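You operate a simulated robot arm through the tools that you are given. There is no shell and no other tool. Be economical: measure what you need, move in short steps, check, and stop when the job is done.

The job below is to be done with a simulated two-armed robot. You get a single attempt, and the scene is never put back.

## Task
Wind the music box to mark 2 and play out tune 3.
Fine: set the tune before you start it; slide it back to STOP when it has run down.

Only the result counts: the job must be done as asked and must still hold three seconds after the hand-in. Knocking over, shifting, dropping, spilling or breaking anything else fails it.

## Robot
Two 7-joint arms with two-finger parallel grippers on one trunk that stands fixed in place. Base frame: the origin is at the foot of the trunk, x ahead of it, y to its left, z up. Lengths are in m, angles in rad, forces in N, time in s.
The left shoulder is at [0.11, 0.169, 1.365], the right one opposite. With the tool pointing down near the work surface each hand reaches from about 0.42 to 0.74 m from the base axis, measured 20 degrees to its own side. Payload 1.57 kg a hand.
The tool frame of a hand sits at the grasp point between the pads (the TCP): z along the fingers, y along the line on which they close. The tips reach 0.03 m beyond it. The gripper opens to 0.08 m. The fingers are 0.017 m wide and 0.012 m thick; the gripper's body (0.04 by 0.082 m) begins 0.08 m behind the TCP.
Orientation is that of the tool frame in the base frame, as [roll, pitch, yaw] about the fixed x, y, z axes, in that order (R = Rz(yaw) Ry(pitch) Rx(roll)). With the fingers straight down and closing along the base's y, the tool's x points along the base's -x, its y along +y and its z along -z.

## Interface
- The arms move only by the tool jog_arm. It takes "left_rows", "right_rows" or both (then of equal length, played together; a hand with none holds still); each is a list of rows, each an object of numbers (a shift or turn left out is 0, a gripper value left out holds the last): "x", "y", "z": the shift along the base's x, y, z in m; "wx", "wy", "wz": the turn, a rotation vector about the base's x, y, z in rad; "fingers": the closure in counts, from 0 (fully open) to 255 (shut). In form: [{"x": .., "y": .., "z": .., "wx": .., "wy": .., "wz": .., "fingers": ..}, ...]. A call has 1 to 20 rows; each row is the pose to reach, as a shift and turn from the pose commanded when the call began. A row lasts 0.2 s, in which the tool goes at most 0.05 m and 0.15 rad; a call with a longer step from one row to the next is refused whole, and so is a gripper value outside its range. A pose out of reach is approached as far as the arm can. The call stops where the force on the tool passes 40 N (or 10 N more than at its start, if that is more) or the arm is blocked; 0.2 s more then pass. The fingers move at their own pace (about 0.072 m/s each) and stop on an object; they squeeze with about 43 N. The grip force told is the motor's: it shows also when the fingers shut on nothing. Time passes only in rows, and 0.2 s behind the last, so rows that repeat a pose let the fingers close. It gives the time, the measured TCP pose, the force on the tool (base axes), the opening and the grip force at its end, in the units of the frame above (readings bear some noise), with the torque about the TCP (base axes, N m) and any sound that the robot's microphone picked up.
- Cameras (640 x 400 px; columns grow to the right, rows downward): "scene" is now at [0.1576, -0.0193, 1.5501]; the picture's right is [-0.22, -0.98, 0.00], its down [-0.72, 0.16, -0.68] and it looks along [0.66, -0.15, -0.74] (base axes); focal length 361 px, centre (320, 200). "left" rides on the left gripper at [0.072, 0.007, -0.122] in its tool frame; the picture's right is [-0.09, 1.00, 0.00], its down [-0.84, -0.08, -0.54] and it looks along [-0.54, -0.05, 0.84] (tool axes); focal length 238 px, centre (320, 200). "right" rides on the right gripper at [0.072, -0.007, -0.122] in its tool frame; the picture's right is [0.09, 1.00, 0.00], its down [-0.84, 0.08, -0.54] and it looks along [-0.54, 0.05, 0.84] (tool axes); focal length 238 px, centre (320, 200). There is no depth. A picture from a camera that has moved, and an enlarged one, comes with that camera's place and axes in the base frame and with its lens.
- snapshot(camera): a new picture of that camera. No time passes.
- lift_body(by): slides the trunk up (or, below 0, down) by that many m; the arms and the scene camera ride with it, the base frame stays. It gives what a move gives, with no picture.
- head_to(pan, tilt): turns the head with the scene camera to pan (to the left, within 1.501 rad either way) and tilt (down, from -0.506 to 1.204), counted from straight ahead of the robot. It gives what a move gives.
- zoom(camera, box): a new picture of the part [left, top, right, bottom] of that camera's present view, enlarged. No time passes.
- finish_job(): hands the job in; it is judged then, once.

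Go step by step. Nothing tells you positions but the pictures and the camera data: compare them with the known pose of the tool, close in by small moves and look again before you grip or let go. The budget is 120 turns and 86 pictures, counting those below and the enlarged ones. Unless the task says otherwise, let go and move clear before handing in, and close with one line.

The tools are called after "Request:" as a command line: name --argument value ..., lists and objects as JSON in quotes. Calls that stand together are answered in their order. jog_arm: Moves the arms, as the interface text tells. Its arguments: {"type":"object","properties":{"left_rows":{"type":"array"},"right_rows":{"type":"array"}},"required":[]} The other tools are called the same way: lift_body (by) slides the trunk up or down; head_to (pan, tilt) turns the head that bears the scene camera; snapshot (camera) takes a picture; zoom (camera, box) takes an enlarged picture of a part of a camera's view; finish_job () hands the job in.

At the start:

```text
clock: 0.0
left_eef_pos: [0.7033, 0.1031, 1.1381]
left_ee_rot: [3.141, 0.001, -3.141]
left_wrist_force: [-0.2, 0.2, 0.3]
left_torque: [-0.03, 0.03, -0.01]
left_opening: 0.0799
left_grip_force: 0.0
right_eef_pos: [0.5784, -0.4135, 1.106]
right_ee_rot: [3.141, 0.001, -3.141]
right_wrist_force: [-2.0, -0.7, 0.0]
right_torque: [0.0, -0.01, 0.01]
right_opening: 0.0799
right_grip_force: 0.1
trunk travel left (down, up): [-0.679, 0.211]
head pan, tilt: [-0.218, 0.827]
```

scene: 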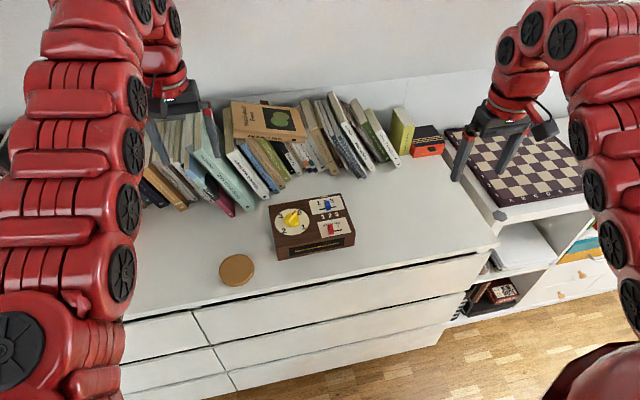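
right: 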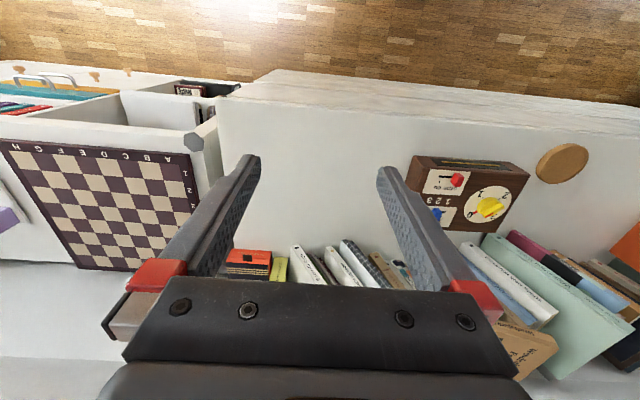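
left: 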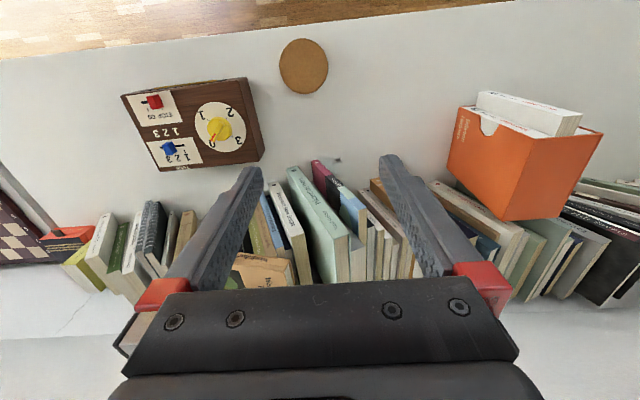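

I see the music box on the dresser in the middle, with a yellow winding knob, a blue tune slider and a red start/stop slider. I'll enlarge it first.

Request:
zoom --camera "scene" --box '[255, 180, 367, 270]'

Request:
zoom --camera "left" --box '[110, 65, 280, 180]'

```text
4.44 times, centred on (311, 225) of scene
camera zoom: at [0.1576, -0.0193, 1.5501], right [-0.22, -0.98, 0.0], down [-0.72, 0.16, -0.68], along [0.66, -0.15, -0.74], focal length 1605 px, centre (360, 89)
```

zoom: 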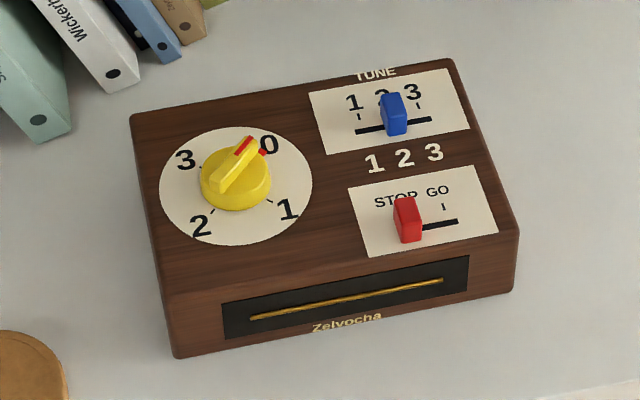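

```text
3.48 times, centred on (195, 122) of left
camera zoom: at [0.6313, 0.1108, 1.2605], right [0.09, 1.0, 0.0], down [0.84, -0.08, 0.54], along [0.54, -0.05, -0.84], focal length 829 px, centre (755, 470)
```

zoom: 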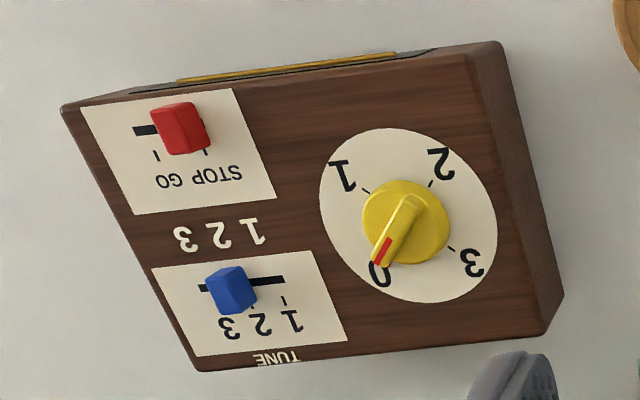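

The knob's top is near (0.736, -0.077, 0.845), with the sliders to its right. I'll move the left hand aside and bring the right hand above the box to look.

Request:
jog_arm --left_rows '[{"y": 0.04}, {"y": 0.08}, {"y": 0.12}, {"y": 0.15, "x": -0.02}, {"y": 0.17, "x": -0.05}, {"y": 0.17, "x": -0.05}, {"y": 0.17, "x": -0.05}]' --right_rows '[{"x": 0.0}, {"y": 0.04}, {"y": 0.08, "x": 0.02}, {"y": 0.12, "x": 0.04}, {"y": 0.16, "x": 0.06}, {"y": 0.2, "x": 0.08}, {"y": 0.24, "x": 0.1}]'

```text
clock: 1.6
left_eef_pos: [0.6619, 0.2759, 1.1209]
left_ee_rot: [-3.139, 0.001, 3.141]
left_wrist_force: [-0.4, -0.3, 0.5]
left_torque: [-0.04, 0.03, -0.04]
left_opening: 0.0802
left_grip_force: 0.0
left hand out of reach, approached as far as the arm can: row 4, 5, 6, 7
right_eef_pos: [0.6797, -0.1743, 1.1043]
right_ee_rot: [-3.14, -0.001, 3.141]
right_wrist_force: [-0.3, 0.5, 0.3]
right_torque: [-0.02, 0.04, 0.01]
right_opening: 0.08
right_grip_force: 0.1
right hand out of reach, approached as far as the arm can: row 2, 3
trunk travel left (down, up): [-0.679, 0.211]
head pan, tilt: [-0.218, 0.827]
```

The right hand is now near the box; I'll come lower and take a look.

Request:
jog_arm --right_rows '[{"z": -0.04, "y": 0.02}, {"z": -0.08, "y": 0.05}, {"z": -0.12, "y": 0.07}]'

Request:
snapshot --camera "right"

Request:
snapshot --camera "scene"

```text
clock: 2.4
left_eef_pos: [0.662, 0.2742, 1.121]
left_ee_rot: [3.141, -0.001, -3.141]
left_wrist_force: [0.2, -0.2, 0.0]
left_torque: [0.04, 0.01, 0.01]
left_opening: 0.08
left_grip_force: 0.0
right_eef_pos: [0.6775, -0.1058, 0.9866]
right_ee_rot: [3.141, -0.003, 3.139]
right_wrist_force: [-0.3, 0.2, 0.0]
right_torque: [0.01, 0.01, -0.05]
right_opening: 0.0803
right_grip_force: 0.1
trunk travel left (down, up): [-0.679, 0.211]
head pan, tilt: [-0.218, 0.827]
```

```text
80 pictures are left
camera right: at [0.6072, -0.1112, 1.1077], right [-0.09, 1.0, 0.0], down [0.84, 0.08, 0.54], along [0.54, 0.05, -0.84], focal length 238 px, centre (320, 200)
```

right: 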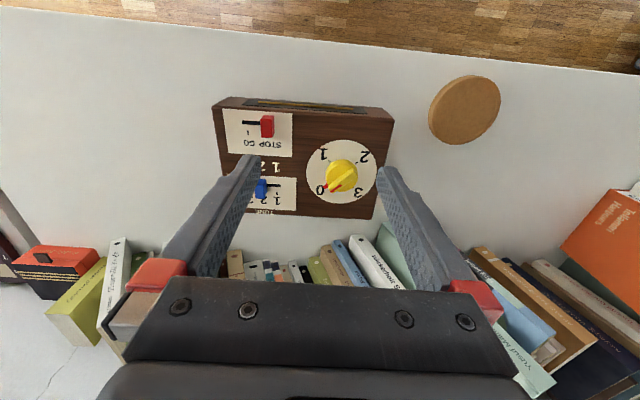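

```text
79 pictures are left
camera scene: at [0.1582, -0.0194, 1.55], right [-0.22, -0.98, 0.0], down [-0.72, 0.16, -0.68], along [0.66, -0.15, -0.74], focal length 361 px, centre (320, 200)
```

scene: 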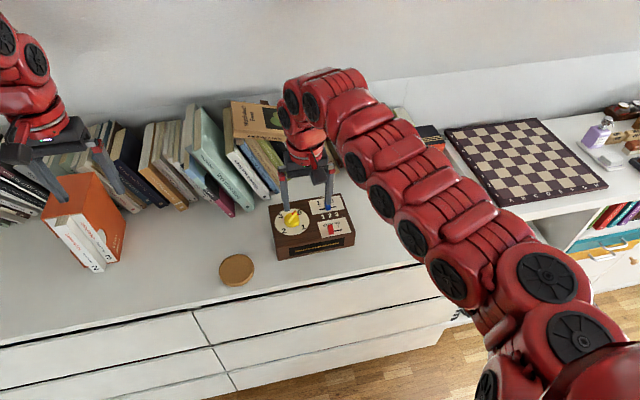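

Request:
zoom --camera "right" --box '[200, 85, 410, 225]'

```text
2.86 times, centred on (305, 155) of right
camera zoom: at [0.6072, -0.1112, 1.1077], right [-0.09, 1.0, 0.0], down [0.84, 0.08, 0.54], along [0.54, 0.05, -0.84], focal length 681 px, centre (363, 329)
```

zoom: 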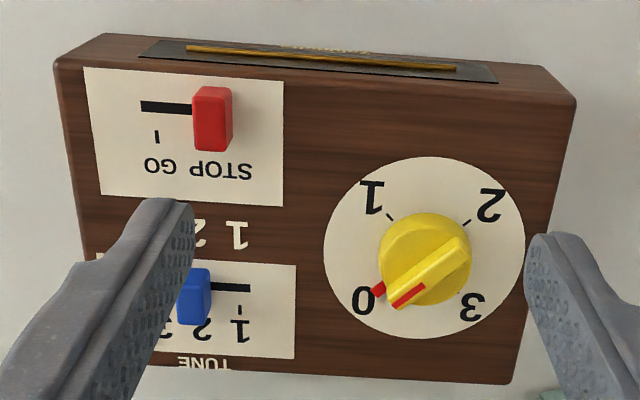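

The box lies square to the base axes, with both slots along y: blue near x 0.766, red near x 0.687. The blue slider is at about 2, and the tune comes first, so I'll check that the hand can reach above it.

Request:
jog_arm --right_rows '[{"x": 0.03, "y": -0.025}, {"x": 0.06, "y": -0.05}, {"x": 0.088, "y": -0.069, "z": -0.03}, {"x": 0.088, "y": -0.069, "z": -0.06}]'

Request:
snapshot --camera "right"

Request:
snapshot --camera "scene"

```text
clock: 3.4
left_eef_pos: [0.6638, 0.2769, 1.121]
left_ee_rot: [-3.14, 0.002, 3.14]
left_wrist_force: [1.0, 0.1, -0.4]
left_torque: [-0.01, 0.03, -0.01]
left_opening: 0.0799
left_grip_force: 0.0
right_eef_pos: [0.7257, -0.1768, 0.9431]
right_ee_rot: [-3.14, -0.001, -3.14]
right_wrist_force: [0.2, 0.4, 0.8]
right_torque: [0.01, -0.01, 0.02]
right_opening: 0.0797
right_grip_force: 0.0
right hand out of reach, approached as far as the arm can: row 2, 3, 4
trunk travel left (down, up): [-0.679, 0.211]
head pan, tilt: [-0.218, 0.827]
```

```text
77 pictures are left
camera right: at [0.6536, -0.183, 1.0643], right [-0.09, 1.0, 0.0], down [0.84, 0.08, 0.54], along [0.54, 0.05, -0.84], focal length 238 px, centre (320, 200)
```

right: 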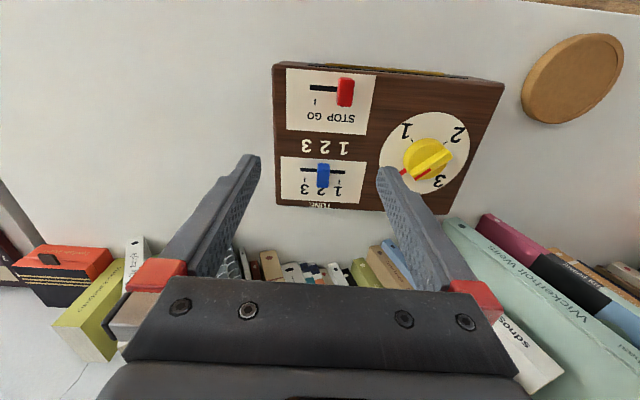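

```text
76 pictures are left
camera scene: at [0.1582, -0.0171, 1.5501], right [-0.22, -0.98, 0.0], down [-0.72, 0.16, -0.68], along [0.66, -0.15, -0.74], focal length 361 px, centre (320, 200)
```

scene: 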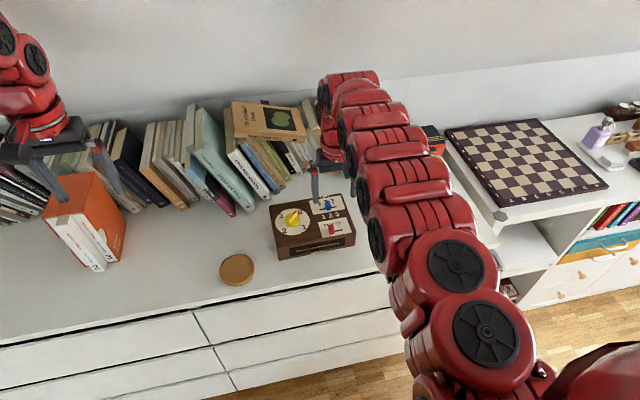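

The arm is almost straight, so its shoulder sits too high. I'll pull both hands back and up, then lower the trunk.

Request:
jog_arm --left_rows '[{"x": -0.04}, {"x": -0.08}, {"x": -0.12, "z": 0.03}, {"x": -0.16, "z": 0.06}, {"x": -0.16, "z": 0.1}, {"x": -0.16, "z": 0.14}]' --right_rows '[{"x": -0.03, "z": 0.03}, {"x": -0.06, "z": 0.06}, {"x": -0.1, "z": 0.09}, {"x": -0.13, "z": 0.12}, {"x": -0.16, "z": 0.15}, {"x": -0.17, "z": 0.19}]'

```text
clock: 4.8
left_eef_pos: [0.607, 0.2808, 1.1004]
left_ee_rot: [-3.141, 0.003, 3.141]
left_wrist_force: [-0.2, 0.3, 0.1]
left_torque: [-0.03, -0.01, 0.02]
left_opening: 0.0799
left_grip_force: 0.0
left hand out of reach, approached as far as the arm can: row 1, 2, 3, 4, 5, 6
right_eef_pos: [0.6179, -0.1792, 1.102]
right_ee_rot: [3.142, 0.001, -3.141]
right_wrist_force: [-0.5, 0.5, -0.3]
right_torque: [0.02, -0.03, 0.0]
right_opening: 0.0799
right_grip_force: 0.0
right hand out of reach, approached as far as the arm can: row 3, 4, 5, 6
trunk travel left (down, up): [-0.679, 0.211]
head pan, tilt: [-0.218, 0.827]
```

Request:
lift_body --by -0.12

Request:
snapshot --camera "scene"

```text
clock: 6.3
left_eef_pos: [0.6102, 0.2815, 0.979]
left_ee_rot: [3.141, 0.0, -3.141]
left_wrist_force: [0.1, 0.3, 0.2]
left_torque: [-0.01, 0.01, -0.02]
left_opening: 0.0801
left_grip_force: 0.0
right_eef_pos: [0.6203, -0.18, 0.9792]
right_ee_rot: [-3.141, -0.002, 3.141]
right_wrist_force: [-0.8, -1.0, -0.3]
right_torque: [-0.03, -0.02, 0.03]
right_opening: 0.08
right_grip_force: 0.1
trunk travel left (down, up): [-0.559, 0.331]
head pan, tilt: [-0.218, 0.827]
```

```text
75 pictures are left
camera scene: at [0.1573, -0.0192, 1.4302], right [-0.22, -0.98, 0.0], down [-0.72, 0.16, -0.68], along [0.66, -0.15, -0.74], focal length 361 px, centre (320, 200)
```

scene: 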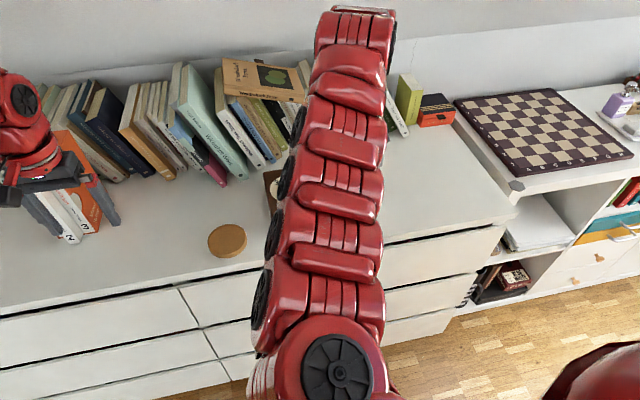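

Request:
jog_arm --right_rows '[{"x": 0.03}, {"x": 0.07}, {"x": 0.11, "z": -0.02}, {"x": 0.145, "z": -0.05}, {"x": 0.145, "z": -0.07}]'

Request:
snapshot --camera "right"

```text
clock: 7.5
left_eef_pos: [0.6108, 0.2806, 0.9795]
left_ee_rot: [-3.14, -0.001, 3.141]
left_wrist_force: [-0.7, -0.7, 0.6]
left_torque: [0.02, 0.01, 0.03]
left_opening: 0.0802
left_grip_force: 0.1
right_eef_pos: [0.7229, -0.1803, 0.9344]
right_ee_rot: [-3.14, -0.003, -3.14]
right_wrist_force: [0.3, -0.1, 0.2]
right_torque: [0.01, 0.0, -0.02]
right_opening: 0.0802
right_grip_force: 0.1
right hand out of reach, approached as far as the arm can: row 3, 4, 5
trunk travel left (down, up): [-0.559, 0.331]
head pan, tilt: [-0.218, 0.827]
```

```text
74 pictures are left
camera right: at [0.6522, -0.1855, 1.057], right [-0.09, 1.0, 0.0], down [0.84, 0.08, 0.54], along [0.54, 0.05, -0.84], focal length 238 px, centre (320, 200)
```

right: 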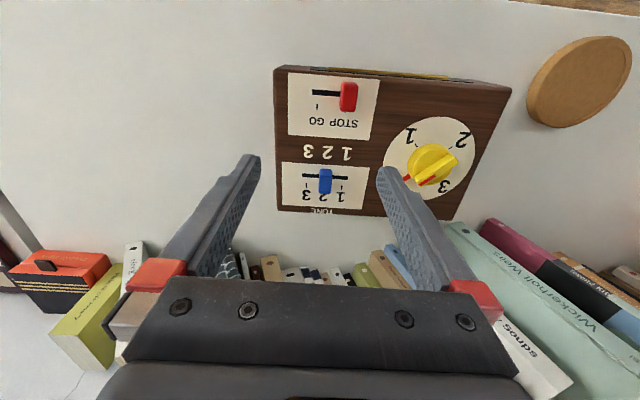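

Straight down, the hand stops at x of about 0.725, so I'll tilt it by 0.2 so the fingertips lean forward. After that I'll look closely at the blue slider.

Request:
jog_arm --right_rows '[{"x": -0.02, "wy": -0.1}, {"x": -0.02, "wy": -0.2}, {"x": -0.02, "wy": -0.2}]'

Request:
zoom --camera "right" --box '[220, 50, 480, 220]'

```text
clock: 8.3
left_eef_pos: [0.6107, 0.2808, 0.9789]
left_ee_rot: [-3.14, 0.001, 3.141]
left_wrist_force: [0.4, -0.5, -0.6]
left_torque: [-0.01, 0.02, -0.02]
left_opening: 0.0799
left_grip_force: 0.0
right_eef_pos: [0.7029, -0.1776, 0.9376]
right_ee_rot: [-3.14, 0.2, 3.142]
right_wrist_force: [-0.7, 0.4, -0.4]
right_torque: [0.0, -0.01, 0.0]
right_opening: 0.0803
right_grip_force: 0.0
right hand out of reach, approached as far as the arm can: row 1
trunk travel left (down, up): [-0.559, 0.331]
head pan, tilt: [-0.218, 0.827]
```

```text
2.35 times, centred on (350, 135) of right
camera zoom: at [0.6091, -0.1838, 1.0419], right [-0.09, 1.0, -0.02], down [0.71, 0.08, 0.7], along [0.7, 0.05, -0.72], focal length 561 px, centre (249, 353)
```

zoom: 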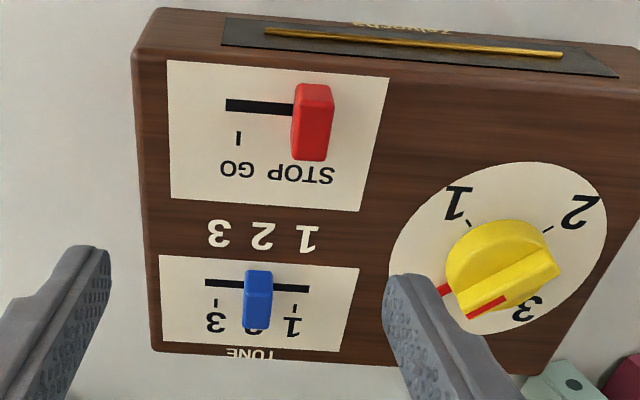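

The blue slider sits at about (0.763, -0.170), with the panel at z of about 0.842. I'll move above it with the fingers open and look again.

Request:
jog_arm --right_rows '[{"x": 0.03, "y": 0.004, "z": 0.0}, {"x": 0.054, "y": 0.008, "z": -0.01}, {"x": 0.054, "y": 0.008, "z": -0.035}, {"x": 0.054, "y": 0.008, "z": -0.035}]'

Request:
snapshot --camera "right"

Request:
zoom --camera "scene" --box '[240, 140, 380, 240]'

```text
clock: 9.3
left_eef_pos: [0.611, 0.282, 0.9798]
left_ee_rot: [-3.141, 0.002, -3.141]
left_wrist_force: [0.0, -0.2, 0.1]
left_torque: [-0.01, 0.01, 0.01]
left_opening: 0.0802
left_grip_force: 0.0
right_eef_pos: [0.7583, -0.1692, 0.9047]
right_ee_rot: [-3.14, 0.2, -3.14]
right_wrist_force: [0.1, -0.7, -0.4]
right_torque: [-0.01, -0.03, -0.03]
right_opening: 0.0799
right_grip_force: 0.1
trunk travel left (down, up): [-0.559, 0.331]
head pan, tilt: [-0.218, 0.827]
```

```text
72 pictures are left
camera right: at [0.664, -0.1758, 1.0076], right [-0.09, 1.0, -0.02], down [0.71, 0.08, 0.7], along [0.7, 0.05, -0.72], focal length 238 px, centre (320, 200)
```

right: 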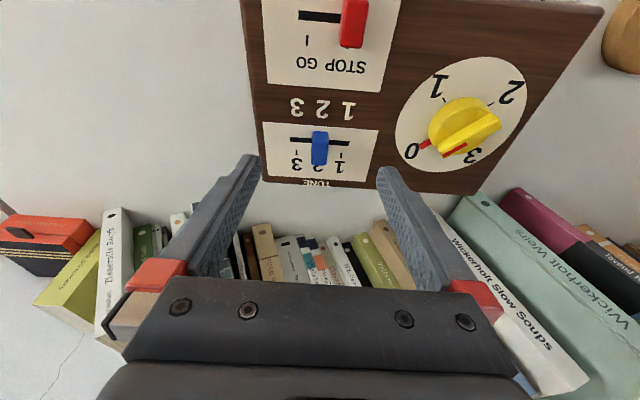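

```text
4.00 times, centred on (310, 190) of scene
camera zoom: at [0.1574, -0.0189, 1.4302], right [-0.22, -0.98, 0.0], down [-0.72, 0.16, -0.68], along [0.66, -0.15, -0.74], focal length 1444 px, centre (360, 240)
```

zoom: 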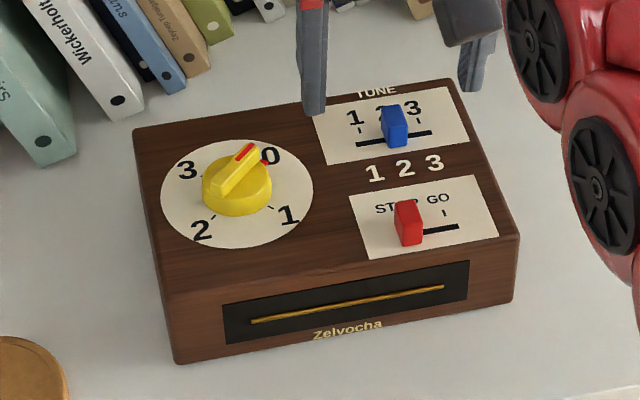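

The slider is centred between the fingers, with the slot at x of about 0.761 and the panel at z of about 0.84. I'll descend so the tips sit just above the panel.

Request:
jog_arm --right_rows '[{"z": -0.015, "x": -0.001}, {"z": -0.024, "x": -0.002}, {"z": -0.029, "x": -0.002}, {"z": -0.029, "x": -0.002, "fingers": 120}, {"z": -0.029, "x": -0.002, "fingers": 120}]'

Request:
snapshot --camera "right"

Request:
zoom --camera "scene" --box '[240, 140, 380, 240]'

```text
clock: 10.5
left_eef_pos: [0.6105, 0.2816, 0.98]
left_ee_rot: [-3.138, 0.001, -3.141]
left_wrist_force: [-0.3, 0.4, -0.1]
left_torque: [0.01, 0.0, 0.0]
left_opening: 0.0804
left_grip_force: 0.1
right_eef_pos: [0.7558, -0.1701, 0.8763]
right_ee_rot: [-3.141, 0.198, -3.141]
right_wrist_force: [-0.5, 1.7, 3.2]
right_torque: [0.16, 0.0, 0.04]
right_opening: 0.0439
right_grip_force: 0.6
trunk travel left (down, up): [-0.559, 0.331]
head pan, tilt: [-0.218, 0.827]
```

```text
70 pictures are left
camera right: at [0.6617, -0.1761, 0.9793], right [-0.09, 1.0, -0.02], down [0.71, 0.08, 0.7], along [0.7, 0.05, -0.72], focal length 238 px, centre (320, 200)
```

right: 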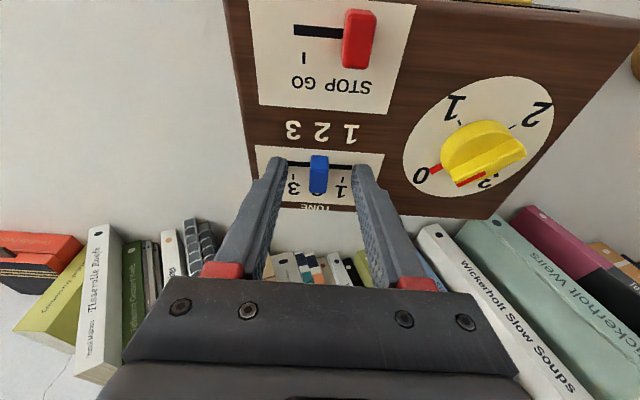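

```text
4.00 times, centred on (310, 190) of scene
camera zoom: at [0.1571, -0.0188, 1.4302], right [-0.22, -0.98, 0.0], down [-0.72, 0.16, -0.68], along [0.66, -0.15, -0.74], focal length 1444 px, centre (360, 240)
```

zoom: 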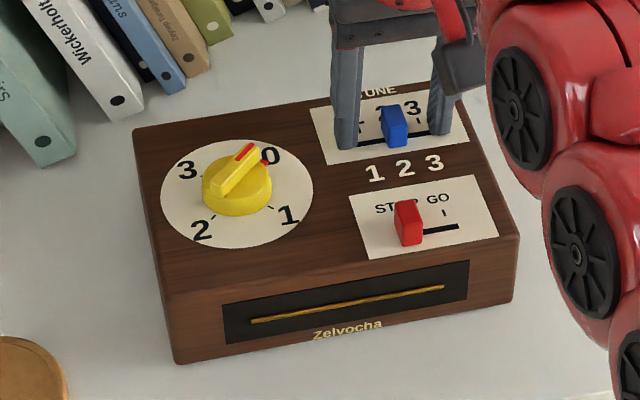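

The fingers straddle the slider, touching the panel lightly. I'll lift 2 mm and close.

Request:
jog_arm --right_rows '[{"z": 0.002}, {"z": 0.002, "fingers": 180}, {"z": 0.002, "fingers": 255}, {"z": 0.002, "fingers": 255}, {"z": 0.002, "fingers": 255}]'

Request:
snapshot --camera "right"

```text
clock: 11.7
left_eef_pos: [0.6106, 0.2808, 0.9778]
left_ee_rot: [3.141, 0.001, 3.141]
left_wrist_force: [0.9, -0.4, 0.3]
left_torque: [-0.02, 0.03, -0.01]
left_opening: 0.0799
left_grip_force: 0.1
right_eef_pos: [0.7553, -0.1701, 0.8762]
right_ee_rot: [-3.14, 0.196, -3.141]
right_wrist_force: [-2.4, -0.6, 0.2]
right_torque: [0.05, 0.26, 0.51]
right_opening: 0.0119
right_grip_force: 28.5
trunk travel left (down, up): [-0.559, 0.331]
head pan, tilt: [-0.218, 0.827]
```

```text
68 pictures are left
camera right: at [0.6616, -0.1764, 0.9803], right [-0.09, 1.0, -0.02], down [0.71, 0.08, 0.7], along [0.69, 0.05, -0.72], focal length 238 px, centre (320, 200)
```

right: 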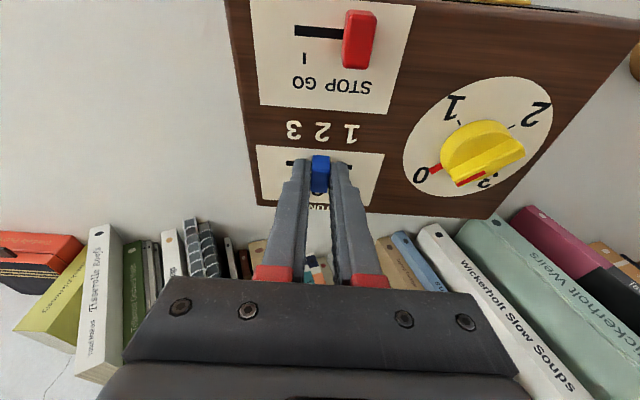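

The slider is gripped (12 mm wide). The 2-to-3 spacing is about 17 mm along -y, so I'll move it slowly.

Request:
jog_arm --right_rows '[{"y": -0.004}, {"y": -0.008}, {"y": -0.012}, {"y": -0.0155}, {"y": -0.0175}, {"y": -0.0175}]'

Request:
zoom --camera "right" --box '[220, 90, 420, 220]'

```text
clock: 13.1
left_eef_pos: [0.6107, 0.2811, 0.9805]
left_ee_rot: [-3.14, -0.001, 3.14]
left_wrist_force: [0.5, 0.7, 0.0]
left_torque: [-0.01, 0.0, 0.01]
left_opening: 0.0799
left_grip_force: 0.0
right_eef_pos: [0.7547, -0.1883, 0.8759]
right_ee_rot: [-3.14, 0.199, 3.139]
right_wrist_force: [1.1, -1.3, 1.4]
right_torque: [0.02, 0.53, 0.35]
right_opening: 0.0118
right_grip_force: 28.3
trunk travel left (down, up): [-0.559, 0.331]
head pan, tilt: [-0.218, 0.827]
```

```text
3.08 times, centred on (320, 155) of right
camera zoom: at [0.6611, -0.1936, 0.9801], right [-0.09, 1.0, -0.02], down [0.71, 0.08, 0.7], along [0.7, 0.05, -0.72], focal length 733 px, centre (320, 338)
```

zoom: 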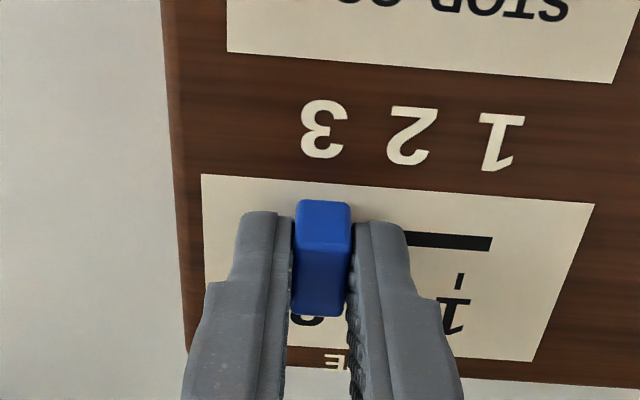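

It moved. I'll let go, rise, and check it against the ticks.

Request:
jog_arm --right_rows '[{"fingers": 120}, {"fingers": 120}, {"z": 0.02, "fingers": 60}, {"z": 0.05, "fingers": 0}, {"z": 0.06, "x": -0.04, "fingers": 0}]'

Request:
zoom --camera "right" --box '[220, 50, 480, 220]'

Request:
zoom --camera "scene" --box '[240, 140, 380, 240]'

```text
clock: 14.3
left_eef_pos: [0.608, 0.281, 0.9814]
left_ee_rot: [3.14, 0.0, -3.139]
left_wrist_force: [-0.9, 0.3, 0.6]
left_torque: [0.0, -0.02, 0.0]
left_opening: 0.0796
left_grip_force: 0.0
right_eef_pos: [0.7125, -0.1871, 0.9378]
right_ee_rot: [-3.141, 0.199, 3.141]
right_wrist_force: [-0.3, -0.7, -0.2]
right_torque: [0.12, -0.04, 0.03]
right_opening: 0.0803
right_grip_force: 0.0
trunk travel left (down, up): [-0.559, 0.331]
head pan, tilt: [-0.218, 0.827]
```

```text
2.35 times, centred on (350, 135) of right
camera zoom: at [0.6187, -0.1931, 1.0417], right [-0.09, 1.0, -0.02], down [0.71, 0.08, 0.7], along [0.7, 0.05, -0.72], focal length 561 px, centre (249, 353)
```

zoom: 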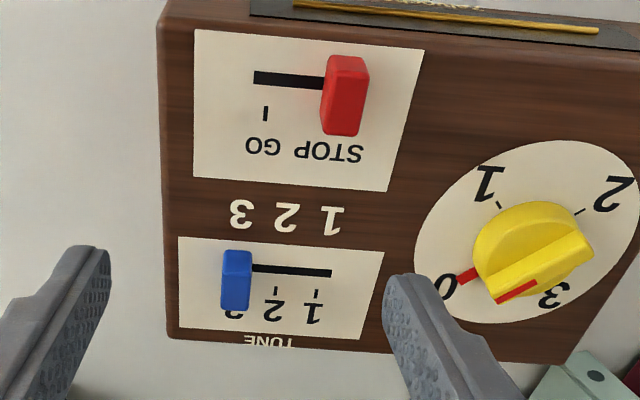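

```text
4.00 times, centred on (310, 190) of scene
camera zoom: at [0.1555, -0.0213, 1.4304], right [-0.22, -0.98, 0.0], down [-0.72, 0.16, -0.68], along [0.66, -0.14, -0.74], focal length 1444 px, centre (360, 240)
```

zoom: 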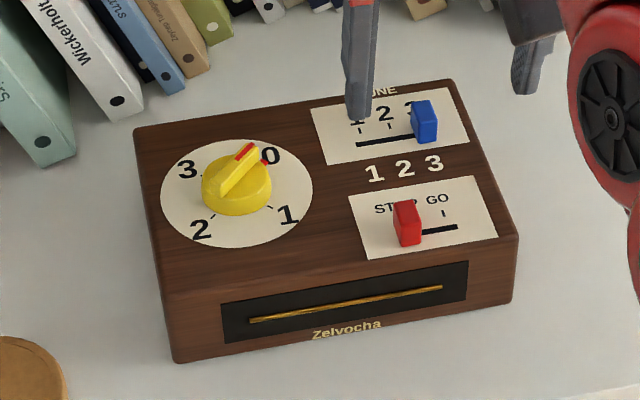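

The blue slider is on 3. Next I'll hover above the knob, centred near (0.737, -0.073), with less tilt and turn the hand +135°, so that a single grip can then turn the knob a half-turn clockwise.

Request:
jog_arm --right_rows '[{"x": 0.0, "y": 0.03, "z": 0.015}, {"x": 0.005, "y": 0.065, "z": 0.015, "wy": 0.04}, {"x": 0.015, "y": 0.095, "z": 0.015, "wy": 0.08}, {"x": 0.0205, "y": 0.114, "z": 0.015, "wy": 0.08}, {"x": 0.0205, "y": 0.114, "z": 0.015, "wy": 0.08}]'

Request:
snapshot --camera "right"

```text
clock: 15.5
left_eef_pos: [0.6102, 0.281, 0.9795]
left_ee_rot: [3.141, 0.0, -3.14]
left_wrist_force: [-0.5, 0.0, -0.1]
left_torque: [0.02, -0.02, -0.01]
left_opening: 0.0801
left_grip_force: 0.1
right_eef_pos: [0.7355, -0.0717, 0.9507]
right_ee_rot: [3.141, 0.116, -3.141]
right_wrist_force: [-0.3, -0.4, 0.1]
right_torque: [0.0, 0.01, -0.01]
right_opening: 0.0798
right_grip_force: 0.0
trunk travel left (down, up): [-0.559, 0.331]
head pan, tilt: [-0.218, 0.827]
```

```text
64 pictures are left
camera right: at [0.6502, -0.0793, 1.0628], right [-0.09, 1.0, -0.01], down [0.77, 0.08, 0.64], along [0.63, 0.05, -0.77], focal length 238 px, centre (320, 200)
```

right: 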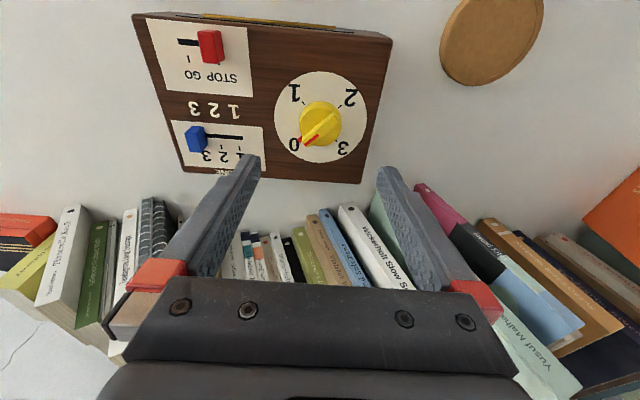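

Request:
jog_arm --right_rows '[{"wx": -0.0176, "wz": 0.146}, {"wx": -0.0352, "wz": 0.292}, {"wx": -0.0528, "wz": 0.438}, {"wx": -0.0704, "wz": 0.584}, {"wx": -0.088, "wz": 0.73}, {"wx": -0.1056, "wz": 0.876}, {"wx": -0.1232, "wz": 1.022}, {"wx": -0.1408, "wz": 1.168}, {"wx": -0.1584, "wz": 1.314}, {"wx": -0.176, "wz": 1.46}, {"wx": -0.1936, "wz": 1.606}, {"wx": -0.2112, "wz": 1.752}, {"wx": -0.2288, "wz": 1.898}, {"wx": -0.2464, "wz": 2.044}, {"wx": -0.264, "wz": 2.19}, {"wx": -0.282, "wz": 2.336}, {"wx": -0.282, "wz": 2.336}]'

Request:
snapshot --camera "right"

Request:
snapshot --camera "scene"

```text
clock: 19.1
left_eef_pos: [0.6105, 0.2811, 0.9789]
left_ee_rot: [-3.141, 0.0, -3.141]
left_wrist_force: [0.9, 0.5, -0.1]
left_torque: [-0.02, -0.03, 0.0]
left_opening: 0.0803
left_grip_force: 0.1
right_eef_pos: [0.734, -0.0726, 0.9514]
right_ee_rot: [-3.057, -0.086, -0.79]
right_wrist_force: [-0.8, -0.6, -0.3]
right_torque: [0.01, 0.01, 0.0]
right_opening: 0.0799
right_grip_force: 0.1
trunk travel left (down, up): [-0.559, 0.331]
head pan, tilt: [-0.218, 0.827]
```

```text
63 pictures are left
camera right: at [0.776, -0.1186, 1.0778], right [-0.64, -0.77, -0.08], down [-0.71, 0.54, 0.46], along [-0.31, 0.35, -0.88], focal length 238 px, centre (320, 200)
```

right: 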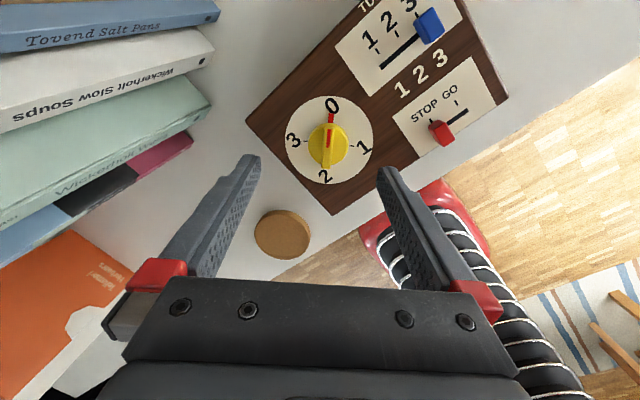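

```text
62 pictures are left
camera scene: at [0.1577, -0.0191, 1.4301], right [-0.22, -0.98, 0.0], down [-0.72, 0.16, -0.68], along [0.66, -0.15, -0.74], focal length 361 px, centre (320, 200)
```

scene: 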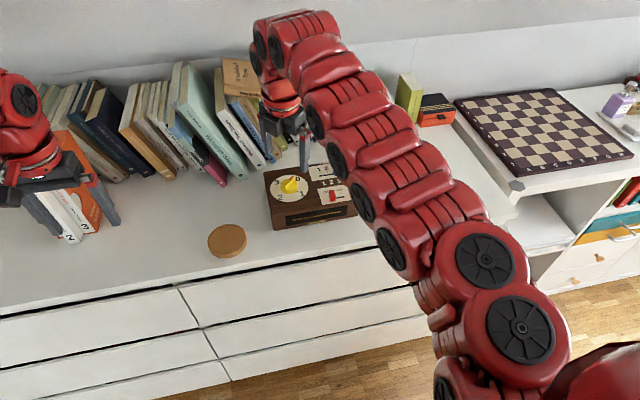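

The turn works. I'll zoom in to check how the bar lines up between the fingers.

Request:
zoom --camera "right" --box '[230, 80, 430, 205]'

```text
3.20 times, centred on (330, 142) of right
camera zoom: at [0.776, -0.1186, 1.0778], right [-0.64, -0.77, -0.08], down [-0.71, 0.54, 0.46], along [-0.31, 0.35, -0.88], focal length 763 px, centre (288, 384)
```

zoom: 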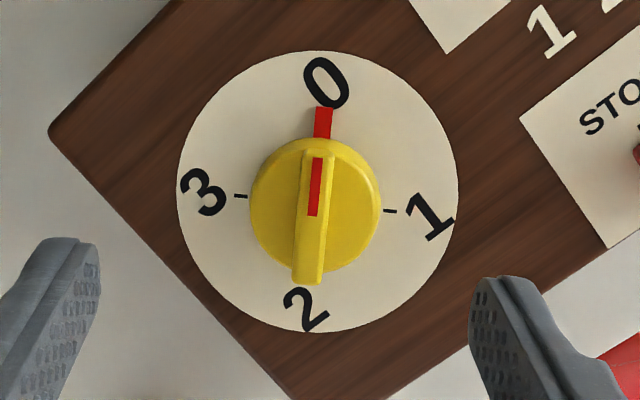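

The bar lines up with the hand, with its centre at about (0.735, -0.073). I'll descend partway and look.

Request:
jog_arm --right_rows '[{"x": -0.001, "z": -0.02}, {"x": -0.0025, "z": -0.04}, {"x": -0.0025, "z": -0.056, "fingers": 100}, {"x": -0.0025, "z": -0.06, "fingers": 130}, {"x": -0.0025, "z": -0.06, "fingers": 130}]'

Request:
zoom --camera "right" --box '[220, 80, 420, 205]'

Request:
zoom --camera "scene" --box '[240, 140, 380, 240]'

```text
clock: 20.3
left_eef_pos: [0.6098, 0.2821, 0.9791]
left_ee_rot: [-3.141, -0.001, -3.141]
left_wrist_force: [-0.7, 0.3, -0.2]
left_torque: [-0.03, -0.01, -0.03]
left_opening: 0.0799
left_grip_force: 0.2
right_eef_pos: [0.7323, -0.0742, 0.8907]
right_ee_rot: [-3.056, -0.087, -0.793]
right_wrist_force: [-0.2, 0.4, -0.5]
right_torque: [0.01, -0.01, -0.01]
right_opening: 0.0393
right_grip_force: 0.1
trunk travel left (down, up): [-0.559, 0.331]
head pan, tilt: [-0.218, 0.827]
```

```text
3.20 times, centred on (320, 142) of right
camera zoom: at [0.7737, -0.1193, 1.0169], right [-0.64, -0.77, -0.08], down [-0.71, 0.54, 0.46], along [-0.31, 0.35, -0.88], focal length 763 px, centre (320, 384)
```

zoom: 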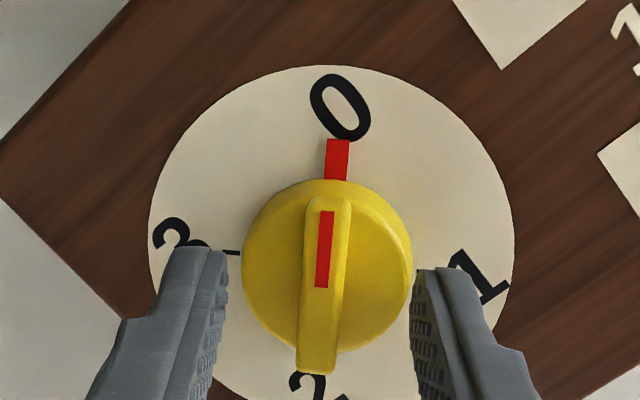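

```text
4.00 times, centred on (310, 190) of scene
camera zoom: at [0.1577, -0.0191, 1.4301], right [-0.22, -0.98, 0.0], down [-0.72, 0.16, -0.68], along [0.66, -0.15, -0.74], focal length 1444 px, centre (360, 240)
```

zoom: 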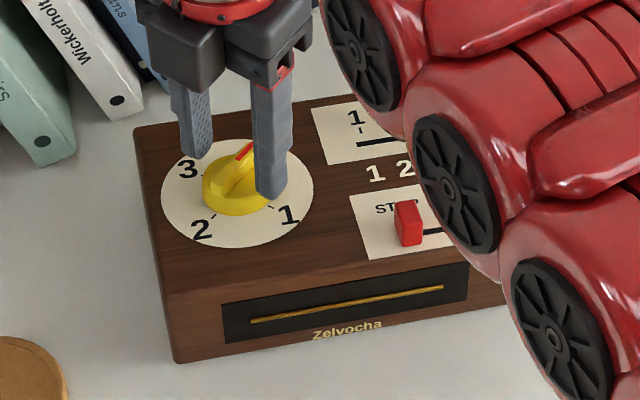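

Well centred. I'll narrow the fingers around the bar, then feel downward in small steps.

Request:
jog_arm --right_rows '[{"fingers": 195}, {"fingers": 195}, {"z": -0.003}, {"z": -0.005}, {"z": -0.007}, {"z": -0.007}]'

Request:
zoom --camera "right" --box '[220, 80, 420, 205]'

Request:
zoom --camera "scene" --box '[260, 160, 330, 210]'

```text
clock: 21.7
left_eef_pos: [0.6082, 0.2816, 0.9815]
left_ee_rot: [-3.142, 0.003, -3.141]
left_wrist_force: [-0.3, 0.4, 0.0]
left_torque: [-0.02, 0.0, -0.03]
left_opening: 0.08
left_grip_force: 0.1
right_eef_pos: [0.7326, -0.0745, 0.8882]
right_ee_rot: [-3.05, -0.092, -0.795]
right_wrist_force: [3.3, -4.4, 33.9]
right_torque: [-0.34, 0.3, -0.02]
right_opening: 0.0171
right_grip_force: 0.1
trunk travel left (down, up): [-0.559, 0.331]
head pan, tilt: [-0.218, 0.827]
```

```text
3.20 times, centred on (320, 142) of right
camera zoom: at [0.7717, -0.1199, 1.0155], right [-0.64, -0.77, -0.08], down [-0.71, 0.54, 0.45], along [-0.3, 0.35, -0.89], focal length 763 px, centre (320, 384)
```

zoom: 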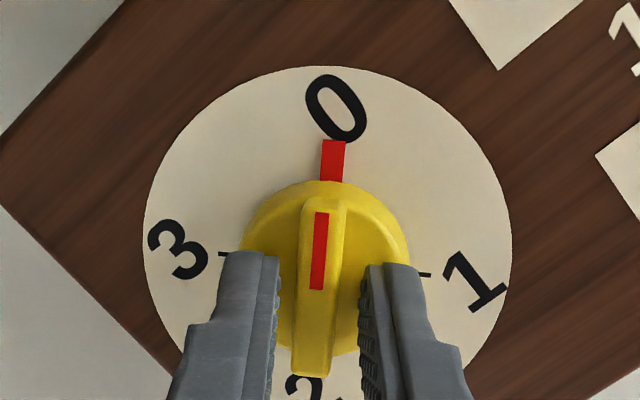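

```text
8.00 times, centred on (295, 185) of scene
camera zoom: at [0.1535, -0.0194, 1.431], right [-0.22, -0.98, 0.0], down [-0.72, 0.16, -0.68], along [0.66, -0.15, -0.73], focal length 2889 px, centre (520, 320)
```

zoom: 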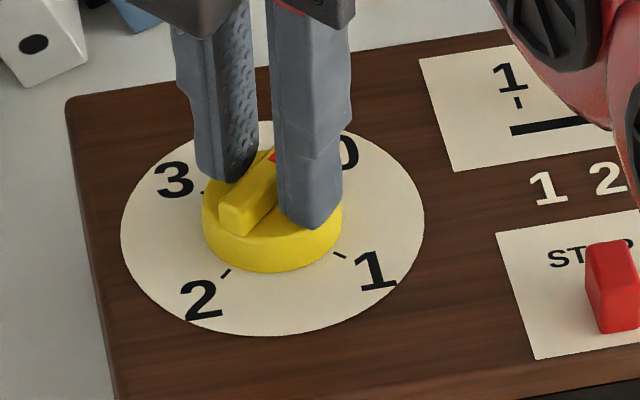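

The tips rest on the knob's disc, straddling the bar. I'll raise until the load is off and close on the bar.

Request:
jog_arm --right_rows '[{"z": 0.003}, {"z": 0.0055}, {"z": 0.0055, "fingers": 230}, {"z": 0.0055, "fingers": 255}, {"z": 0.0055, "fingers": 255}, {"z": 0.0055, "fingers": 255}]'

Request:
zoom --camera "right" --box '[220, 80, 420, 205]'

```text
clock: 23.1
left_eef_pos: [0.61, 0.2817, 0.9791]
left_ee_rot: [-3.141, -0.001, -3.141]
left_wrist_force: [0.0, 0.3, 0.6]
left_torque: [0.0, 0.03, 0.03]
left_opening: 0.08
left_grip_force: 0.0
right_eef_pos: [0.7312, -0.0727, 0.889]
right_ee_rot: [-3.058, -0.083, -0.792]
right_wrist_force: [-3.5, 3.5, -0.3]
right_torque: [0.15, 0.53, -0.45]
right_opening: 0.0097
right_grip_force: 27.7
trunk travel left (down, up): [-0.559, 0.331]
head pan, tilt: [-0.218, 0.827]
```

```text
3.20 times, centred on (320, 142) of right
camera zoom: at [0.7729, -0.1183, 1.0154], right [-0.64, -0.77, -0.08], down [-0.7, 0.54, 0.46], along [-0.31, 0.35, -0.88], focal length 763 px, centre (320, 384)
```

zoom: 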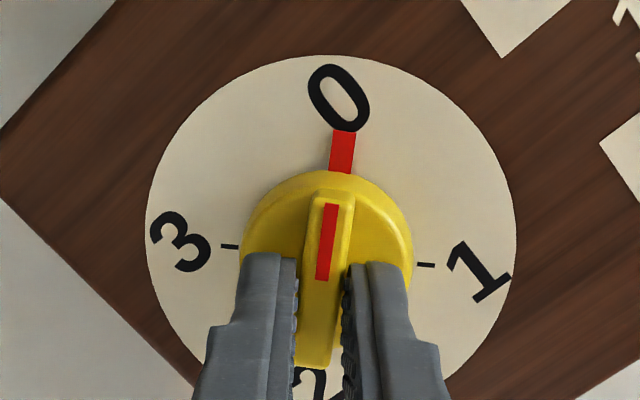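

Gripped and centred. I'll turn the first 90° clockwise.

Request:
jog_arm --right_rows '[{"wx": 0.0157, "wz": -0.13}, {"wx": 0.0314, "wz": -0.26}, {"wx": 0.0471, "wz": -0.39}, {"wx": 0.0628, "wz": -0.52}, {"wx": 0.0785, "wz": -0.65}, {"wx": 0.0942, "wz": -0.78}, {"wx": 0.11, "wz": -0.91}, {"wx": 0.1257, "wz": -1.04}, {"wx": 0.1414, "wz": -1.17}, {"wx": 0.157, "wz": -1.3}, {"wx": 0.1728, "wz": -1.43}, {"wx": 0.188, "wz": -1.56}]'

Request:
snapshot --camera "right"

```text
clock: 25.7
left_eef_pos: [0.6106, 0.2812, 0.9782]
left_ee_rot: [-3.139, 0.001, 3.141]
left_wrist_force: [0.2, -0.6, -0.4]
left_torque: [0.0, 0.02, 0.0]
left_opening: 0.0801
left_grip_force: 0.2
right_eef_pos: [0.7332, -0.0731, 0.8907]
right_ee_rot: [-3.056, 0.085, -2.36]
right_wrist_force: [-0.1, 1.9, 0.5]
right_torque: [-0.26, 0.73, -0.04]
right_opening: 0.0093
right_grip_force: 28.0
trunk travel left (down, up): [-0.559, 0.331]
head pan, tilt: [-0.218, 0.827]
```

```text
55 pictures are left
camera right: at [0.673, -0.1272, 1.0049], right [-0.76, 0.64, -0.09], down [0.47, 0.64, 0.6], along [0.45, 0.41, -0.79], focal length 238 px, centre (320, 200)
```

right: 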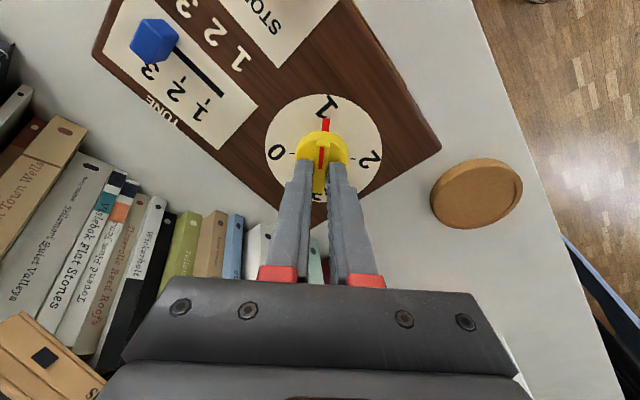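

The knob follows and points at 1. I'll continue another 90° to 2.

Request:
jog_arm --right_rows '[{"wx": 0.0157, "wz": -0.13}, {"wx": 0.0314, "wz": -0.26}, {"wx": 0.0471, "wz": -0.39}, {"wx": 0.0628, "wz": -0.52}, {"wx": 0.0785, "wz": -0.65}, {"wx": 0.0942, "wz": -0.78}, {"wx": 0.11, "wz": -0.91}, {"wx": 0.1257, "wz": -1.04}, {"wx": 0.1414, "wz": -1.17}, {"wx": 0.157, "wz": -1.3}, {"wx": 0.1728, "wz": -1.43}, {"wx": 0.188, "wz": -1.56}, {"wx": 0.188, "wz": -1.56}]'

Request:
zoom --camera "right" --box '[220, 80, 420, 205]'

```text
clock: 28.5
left_eef_pos: [0.6096, 0.2813, 0.9795]
left_ee_rot: [-3.141, 0.001, -3.141]
left_wrist_force: [0.3, 0.4, -0.9]
left_torque: [-0.01, -0.02, -0.02]
left_opening: 0.08
left_grip_force: 0.1
right_eef_pos: [0.7322, -0.0752, 0.8891]
right_ee_rot: [3.058, 0.081, 2.346]
right_wrist_force: [-1.7, -6.4, 3.3]
right_torque: [-0.57, -0.05, -0.04]
right_opening: 0.0088
right_grip_force: 27.6
trunk travel left (down, up): [-0.559, 0.331]
head pan, tilt: [-0.218, 0.827]
```

```text
3.20 times, centred on (320, 142) of right
camera zoom: at [0.6637, -0.0275, 1.0032], right [0.64, 0.77, 0.08], down [0.58, -0.54, 0.61], along [0.51, -0.35, -0.79], focal length 763 px, centre (320, 384)
```

zoom: 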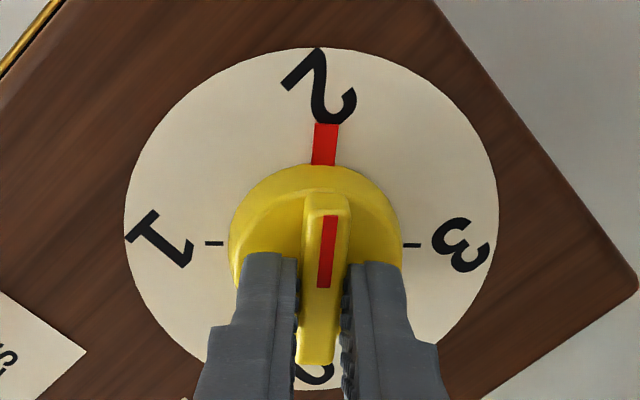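

The pointer is on 2. I'll open the fingers and rise straight up to verify.

Request:
jog_arm --right_rows '[{"fingers": 200}, {"fingers": 180}, {"z": 0.01, "fingers": 160}, {"z": 0.03, "fingers": 160}, {"z": 0.06, "fingers": 160}, {"z": 0.06, "fingers": 160}]'

Request:
zoom --camera "right" --box '[220, 60, 420, 185]'

Request:
zoom --camera "scene" --box '[240, 140, 380, 240]'

```text
clock: 29.9
left_eef_pos: [0.6107, 0.28, 0.9796]
left_ee_rot: [-3.141, 0.0, -3.141]
left_wrist_force: [-0.1, 0.8, 0.4]
left_torque: [0.0, -0.02, -0.01]
left_opening: 0.08
left_grip_force: 0.1
right_eef_pos: [0.732, -0.0752, 0.951]
right_ee_rot: [3.057, 0.083, 2.35]
right_wrist_force: [0.0, -0.4, 1.7]
right_torque: [0.01, -0.03, 0.03]
right_opening: 0.0299
right_grip_force: 0.1
trunk travel left (down, up): [-0.559, 0.331]
head pan, tilt: [-0.218, 0.827]
```

```text
3.20 times, centred on (320, 122) of right
camera zoom: at [0.664, -0.028, 1.0646], right [0.64, 0.77, 0.08], down [0.58, -0.54, 0.61], along [0.51, -0.35, -0.79], focal length 763 px, centre (320, 448)
```

zoom: 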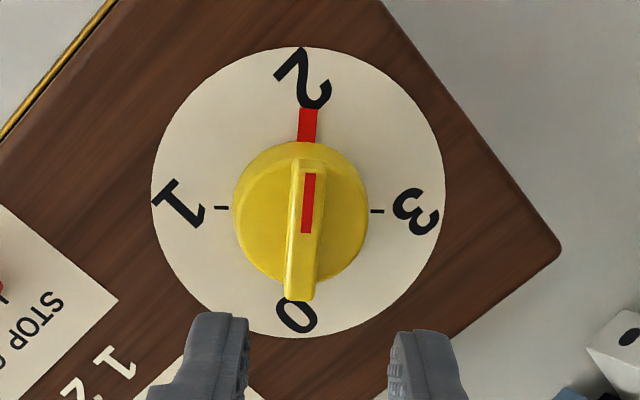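

```text
4.00 times, centred on (310, 190) of scene
camera zoom: at [0.1582, -0.0194, 1.43], right [-0.22, -0.98, 0.0], down [-0.72, 0.16, -0.68], along [0.66, -0.15, -0.74], focal length 1444 px, centre (360, 240)
```

zoom: 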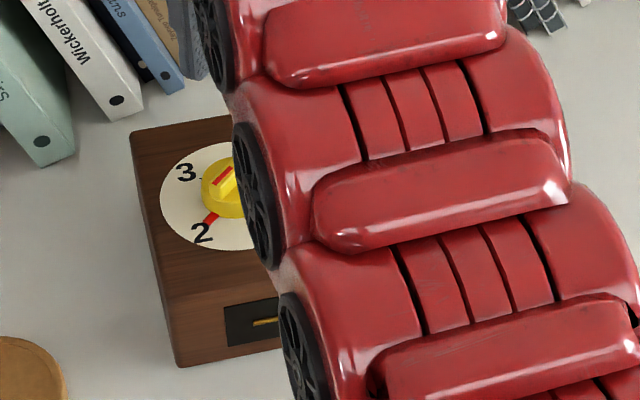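

The knob holds on 2. I'll turn the hand square again, move above the red slider, and look.

Request:
jog_arm --right_rows '[{"wx": -0.0157, "wz": 0.13, "x": -0.01, "y": -0.015}, {"wx": -0.0314, "wz": 0.26, "x": -0.02, "y": -0.03}, {"wx": -0.0471, "wz": 0.39, "x": -0.03, "y": -0.045}, {"wx": -0.0628, "wz": 0.52, "x": -0.04, "y": -0.06}, {"wx": -0.0785, "wz": 0.65, "x": -0.05, "y": -0.075}, {"wx": -0.0942, "wz": 0.78, "x": -0.051, "y": -0.088, "fingers": 0}, {"wx": -0.0942, "wz": 0.78, "x": -0.051, "y": -0.088}, {"wx": -0.0942, "wz": 0.78, "x": -0.051, "y": -0.088}]'

Request:
snapshot --camera "right"

```text
clock: 31.7
left_eef_pos: [0.6108, 0.2828, 0.9792]
left_ee_rot: [3.141, -0.001, -3.141]
left_wrist_force: [-0.7, -0.7, -0.9]
left_torque: [0.02, 0.02, 0.0]
left_opening: 0.0802
left_grip_force: 0.1
right_eef_pos: [0.6821, -0.1607, 0.9493]
right_ee_rot: [-3.139, 0.119, 3.137]
right_wrist_force: [0.2, -0.3, 0.8]
right_torque: [-0.03, 0.03, 0.02]
right_opening: 0.0799
right_grip_force: 0.1
trunk travel left (down, up): [-0.559, 0.331]
head pan, tilt: [-0.218, 0.827]
```

```text
51 pictures are left
camera right: at [0.5966, -0.1669, 1.0618], right [-0.09, 1.0, -0.01], down [0.77, 0.08, 0.64], along [0.64, 0.05, -0.77], focal length 238 px, centre (320, 200)
```

right: 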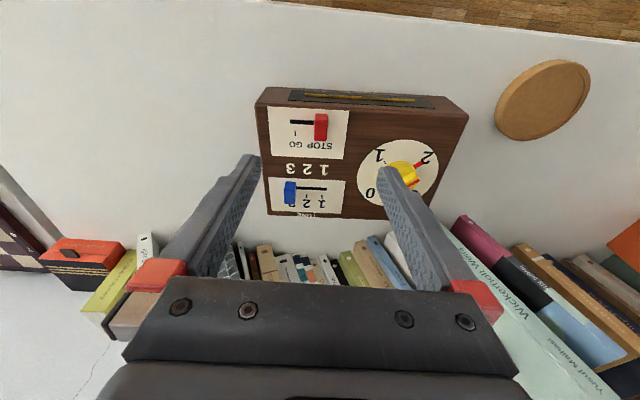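

The red slider is at about (0.683, -0.161), between the fingers. I'll descend with the fingers part-closed and check.

Request:
jog_arm --right_rows '[{"x": -0.002, "z": -0.03}, {"x": -0.002, "z": -0.055, "fingers": 100}, {"x": -0.002, "z": -0.066, "fingers": 130}, {"x": -0.002, "z": -0.071, "fingers": 130}, {"x": -0.002, "z": -0.071, "fingers": 130}]'

Request:
zoom --camera "right" --box '[220, 80, 420, 205]'

```text
clock: 32.9
left_eef_pos: [0.6108, 0.281, 0.9786]
left_ee_rot: [3.141, 0.001, -3.142]
left_wrist_force: [-0.1, -0.5, -0.2]
left_torque: [0.01, -0.03, 0.06]
left_opening: 0.0799
left_grip_force: 0.0
right_eef_pos: [0.6798, -0.1617, 0.8794]
right_ee_rot: [-3.14, 0.119, 3.138]
right_wrist_force: [-1.0, 0.1, 0.2]
right_torque: [-0.03, -0.01, -0.04]
right_opening: 0.039
right_grip_force: 0.1
trunk travel left (down, up): [-0.559, 0.331]
head pan, tilt: [-0.218, 0.827]
```

```text
3.20 times, centred on (320, 142) of right
camera zoom: at [0.5946, -0.1677, 0.9908], right [-0.09, 1.0, -0.01], down [0.77, 0.08, 0.64], along [0.64, 0.05, -0.77], focal length 763 px, centre (320, 384)
```

zoom: 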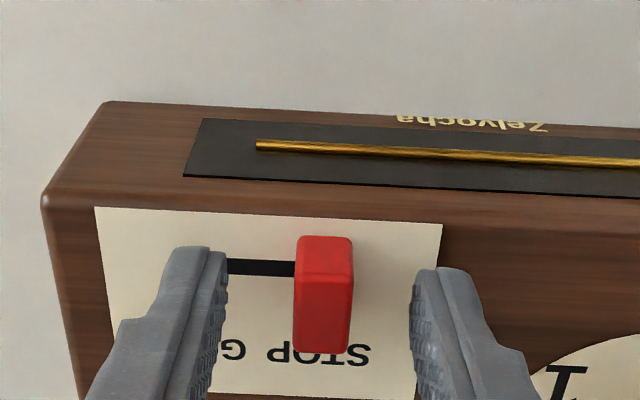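

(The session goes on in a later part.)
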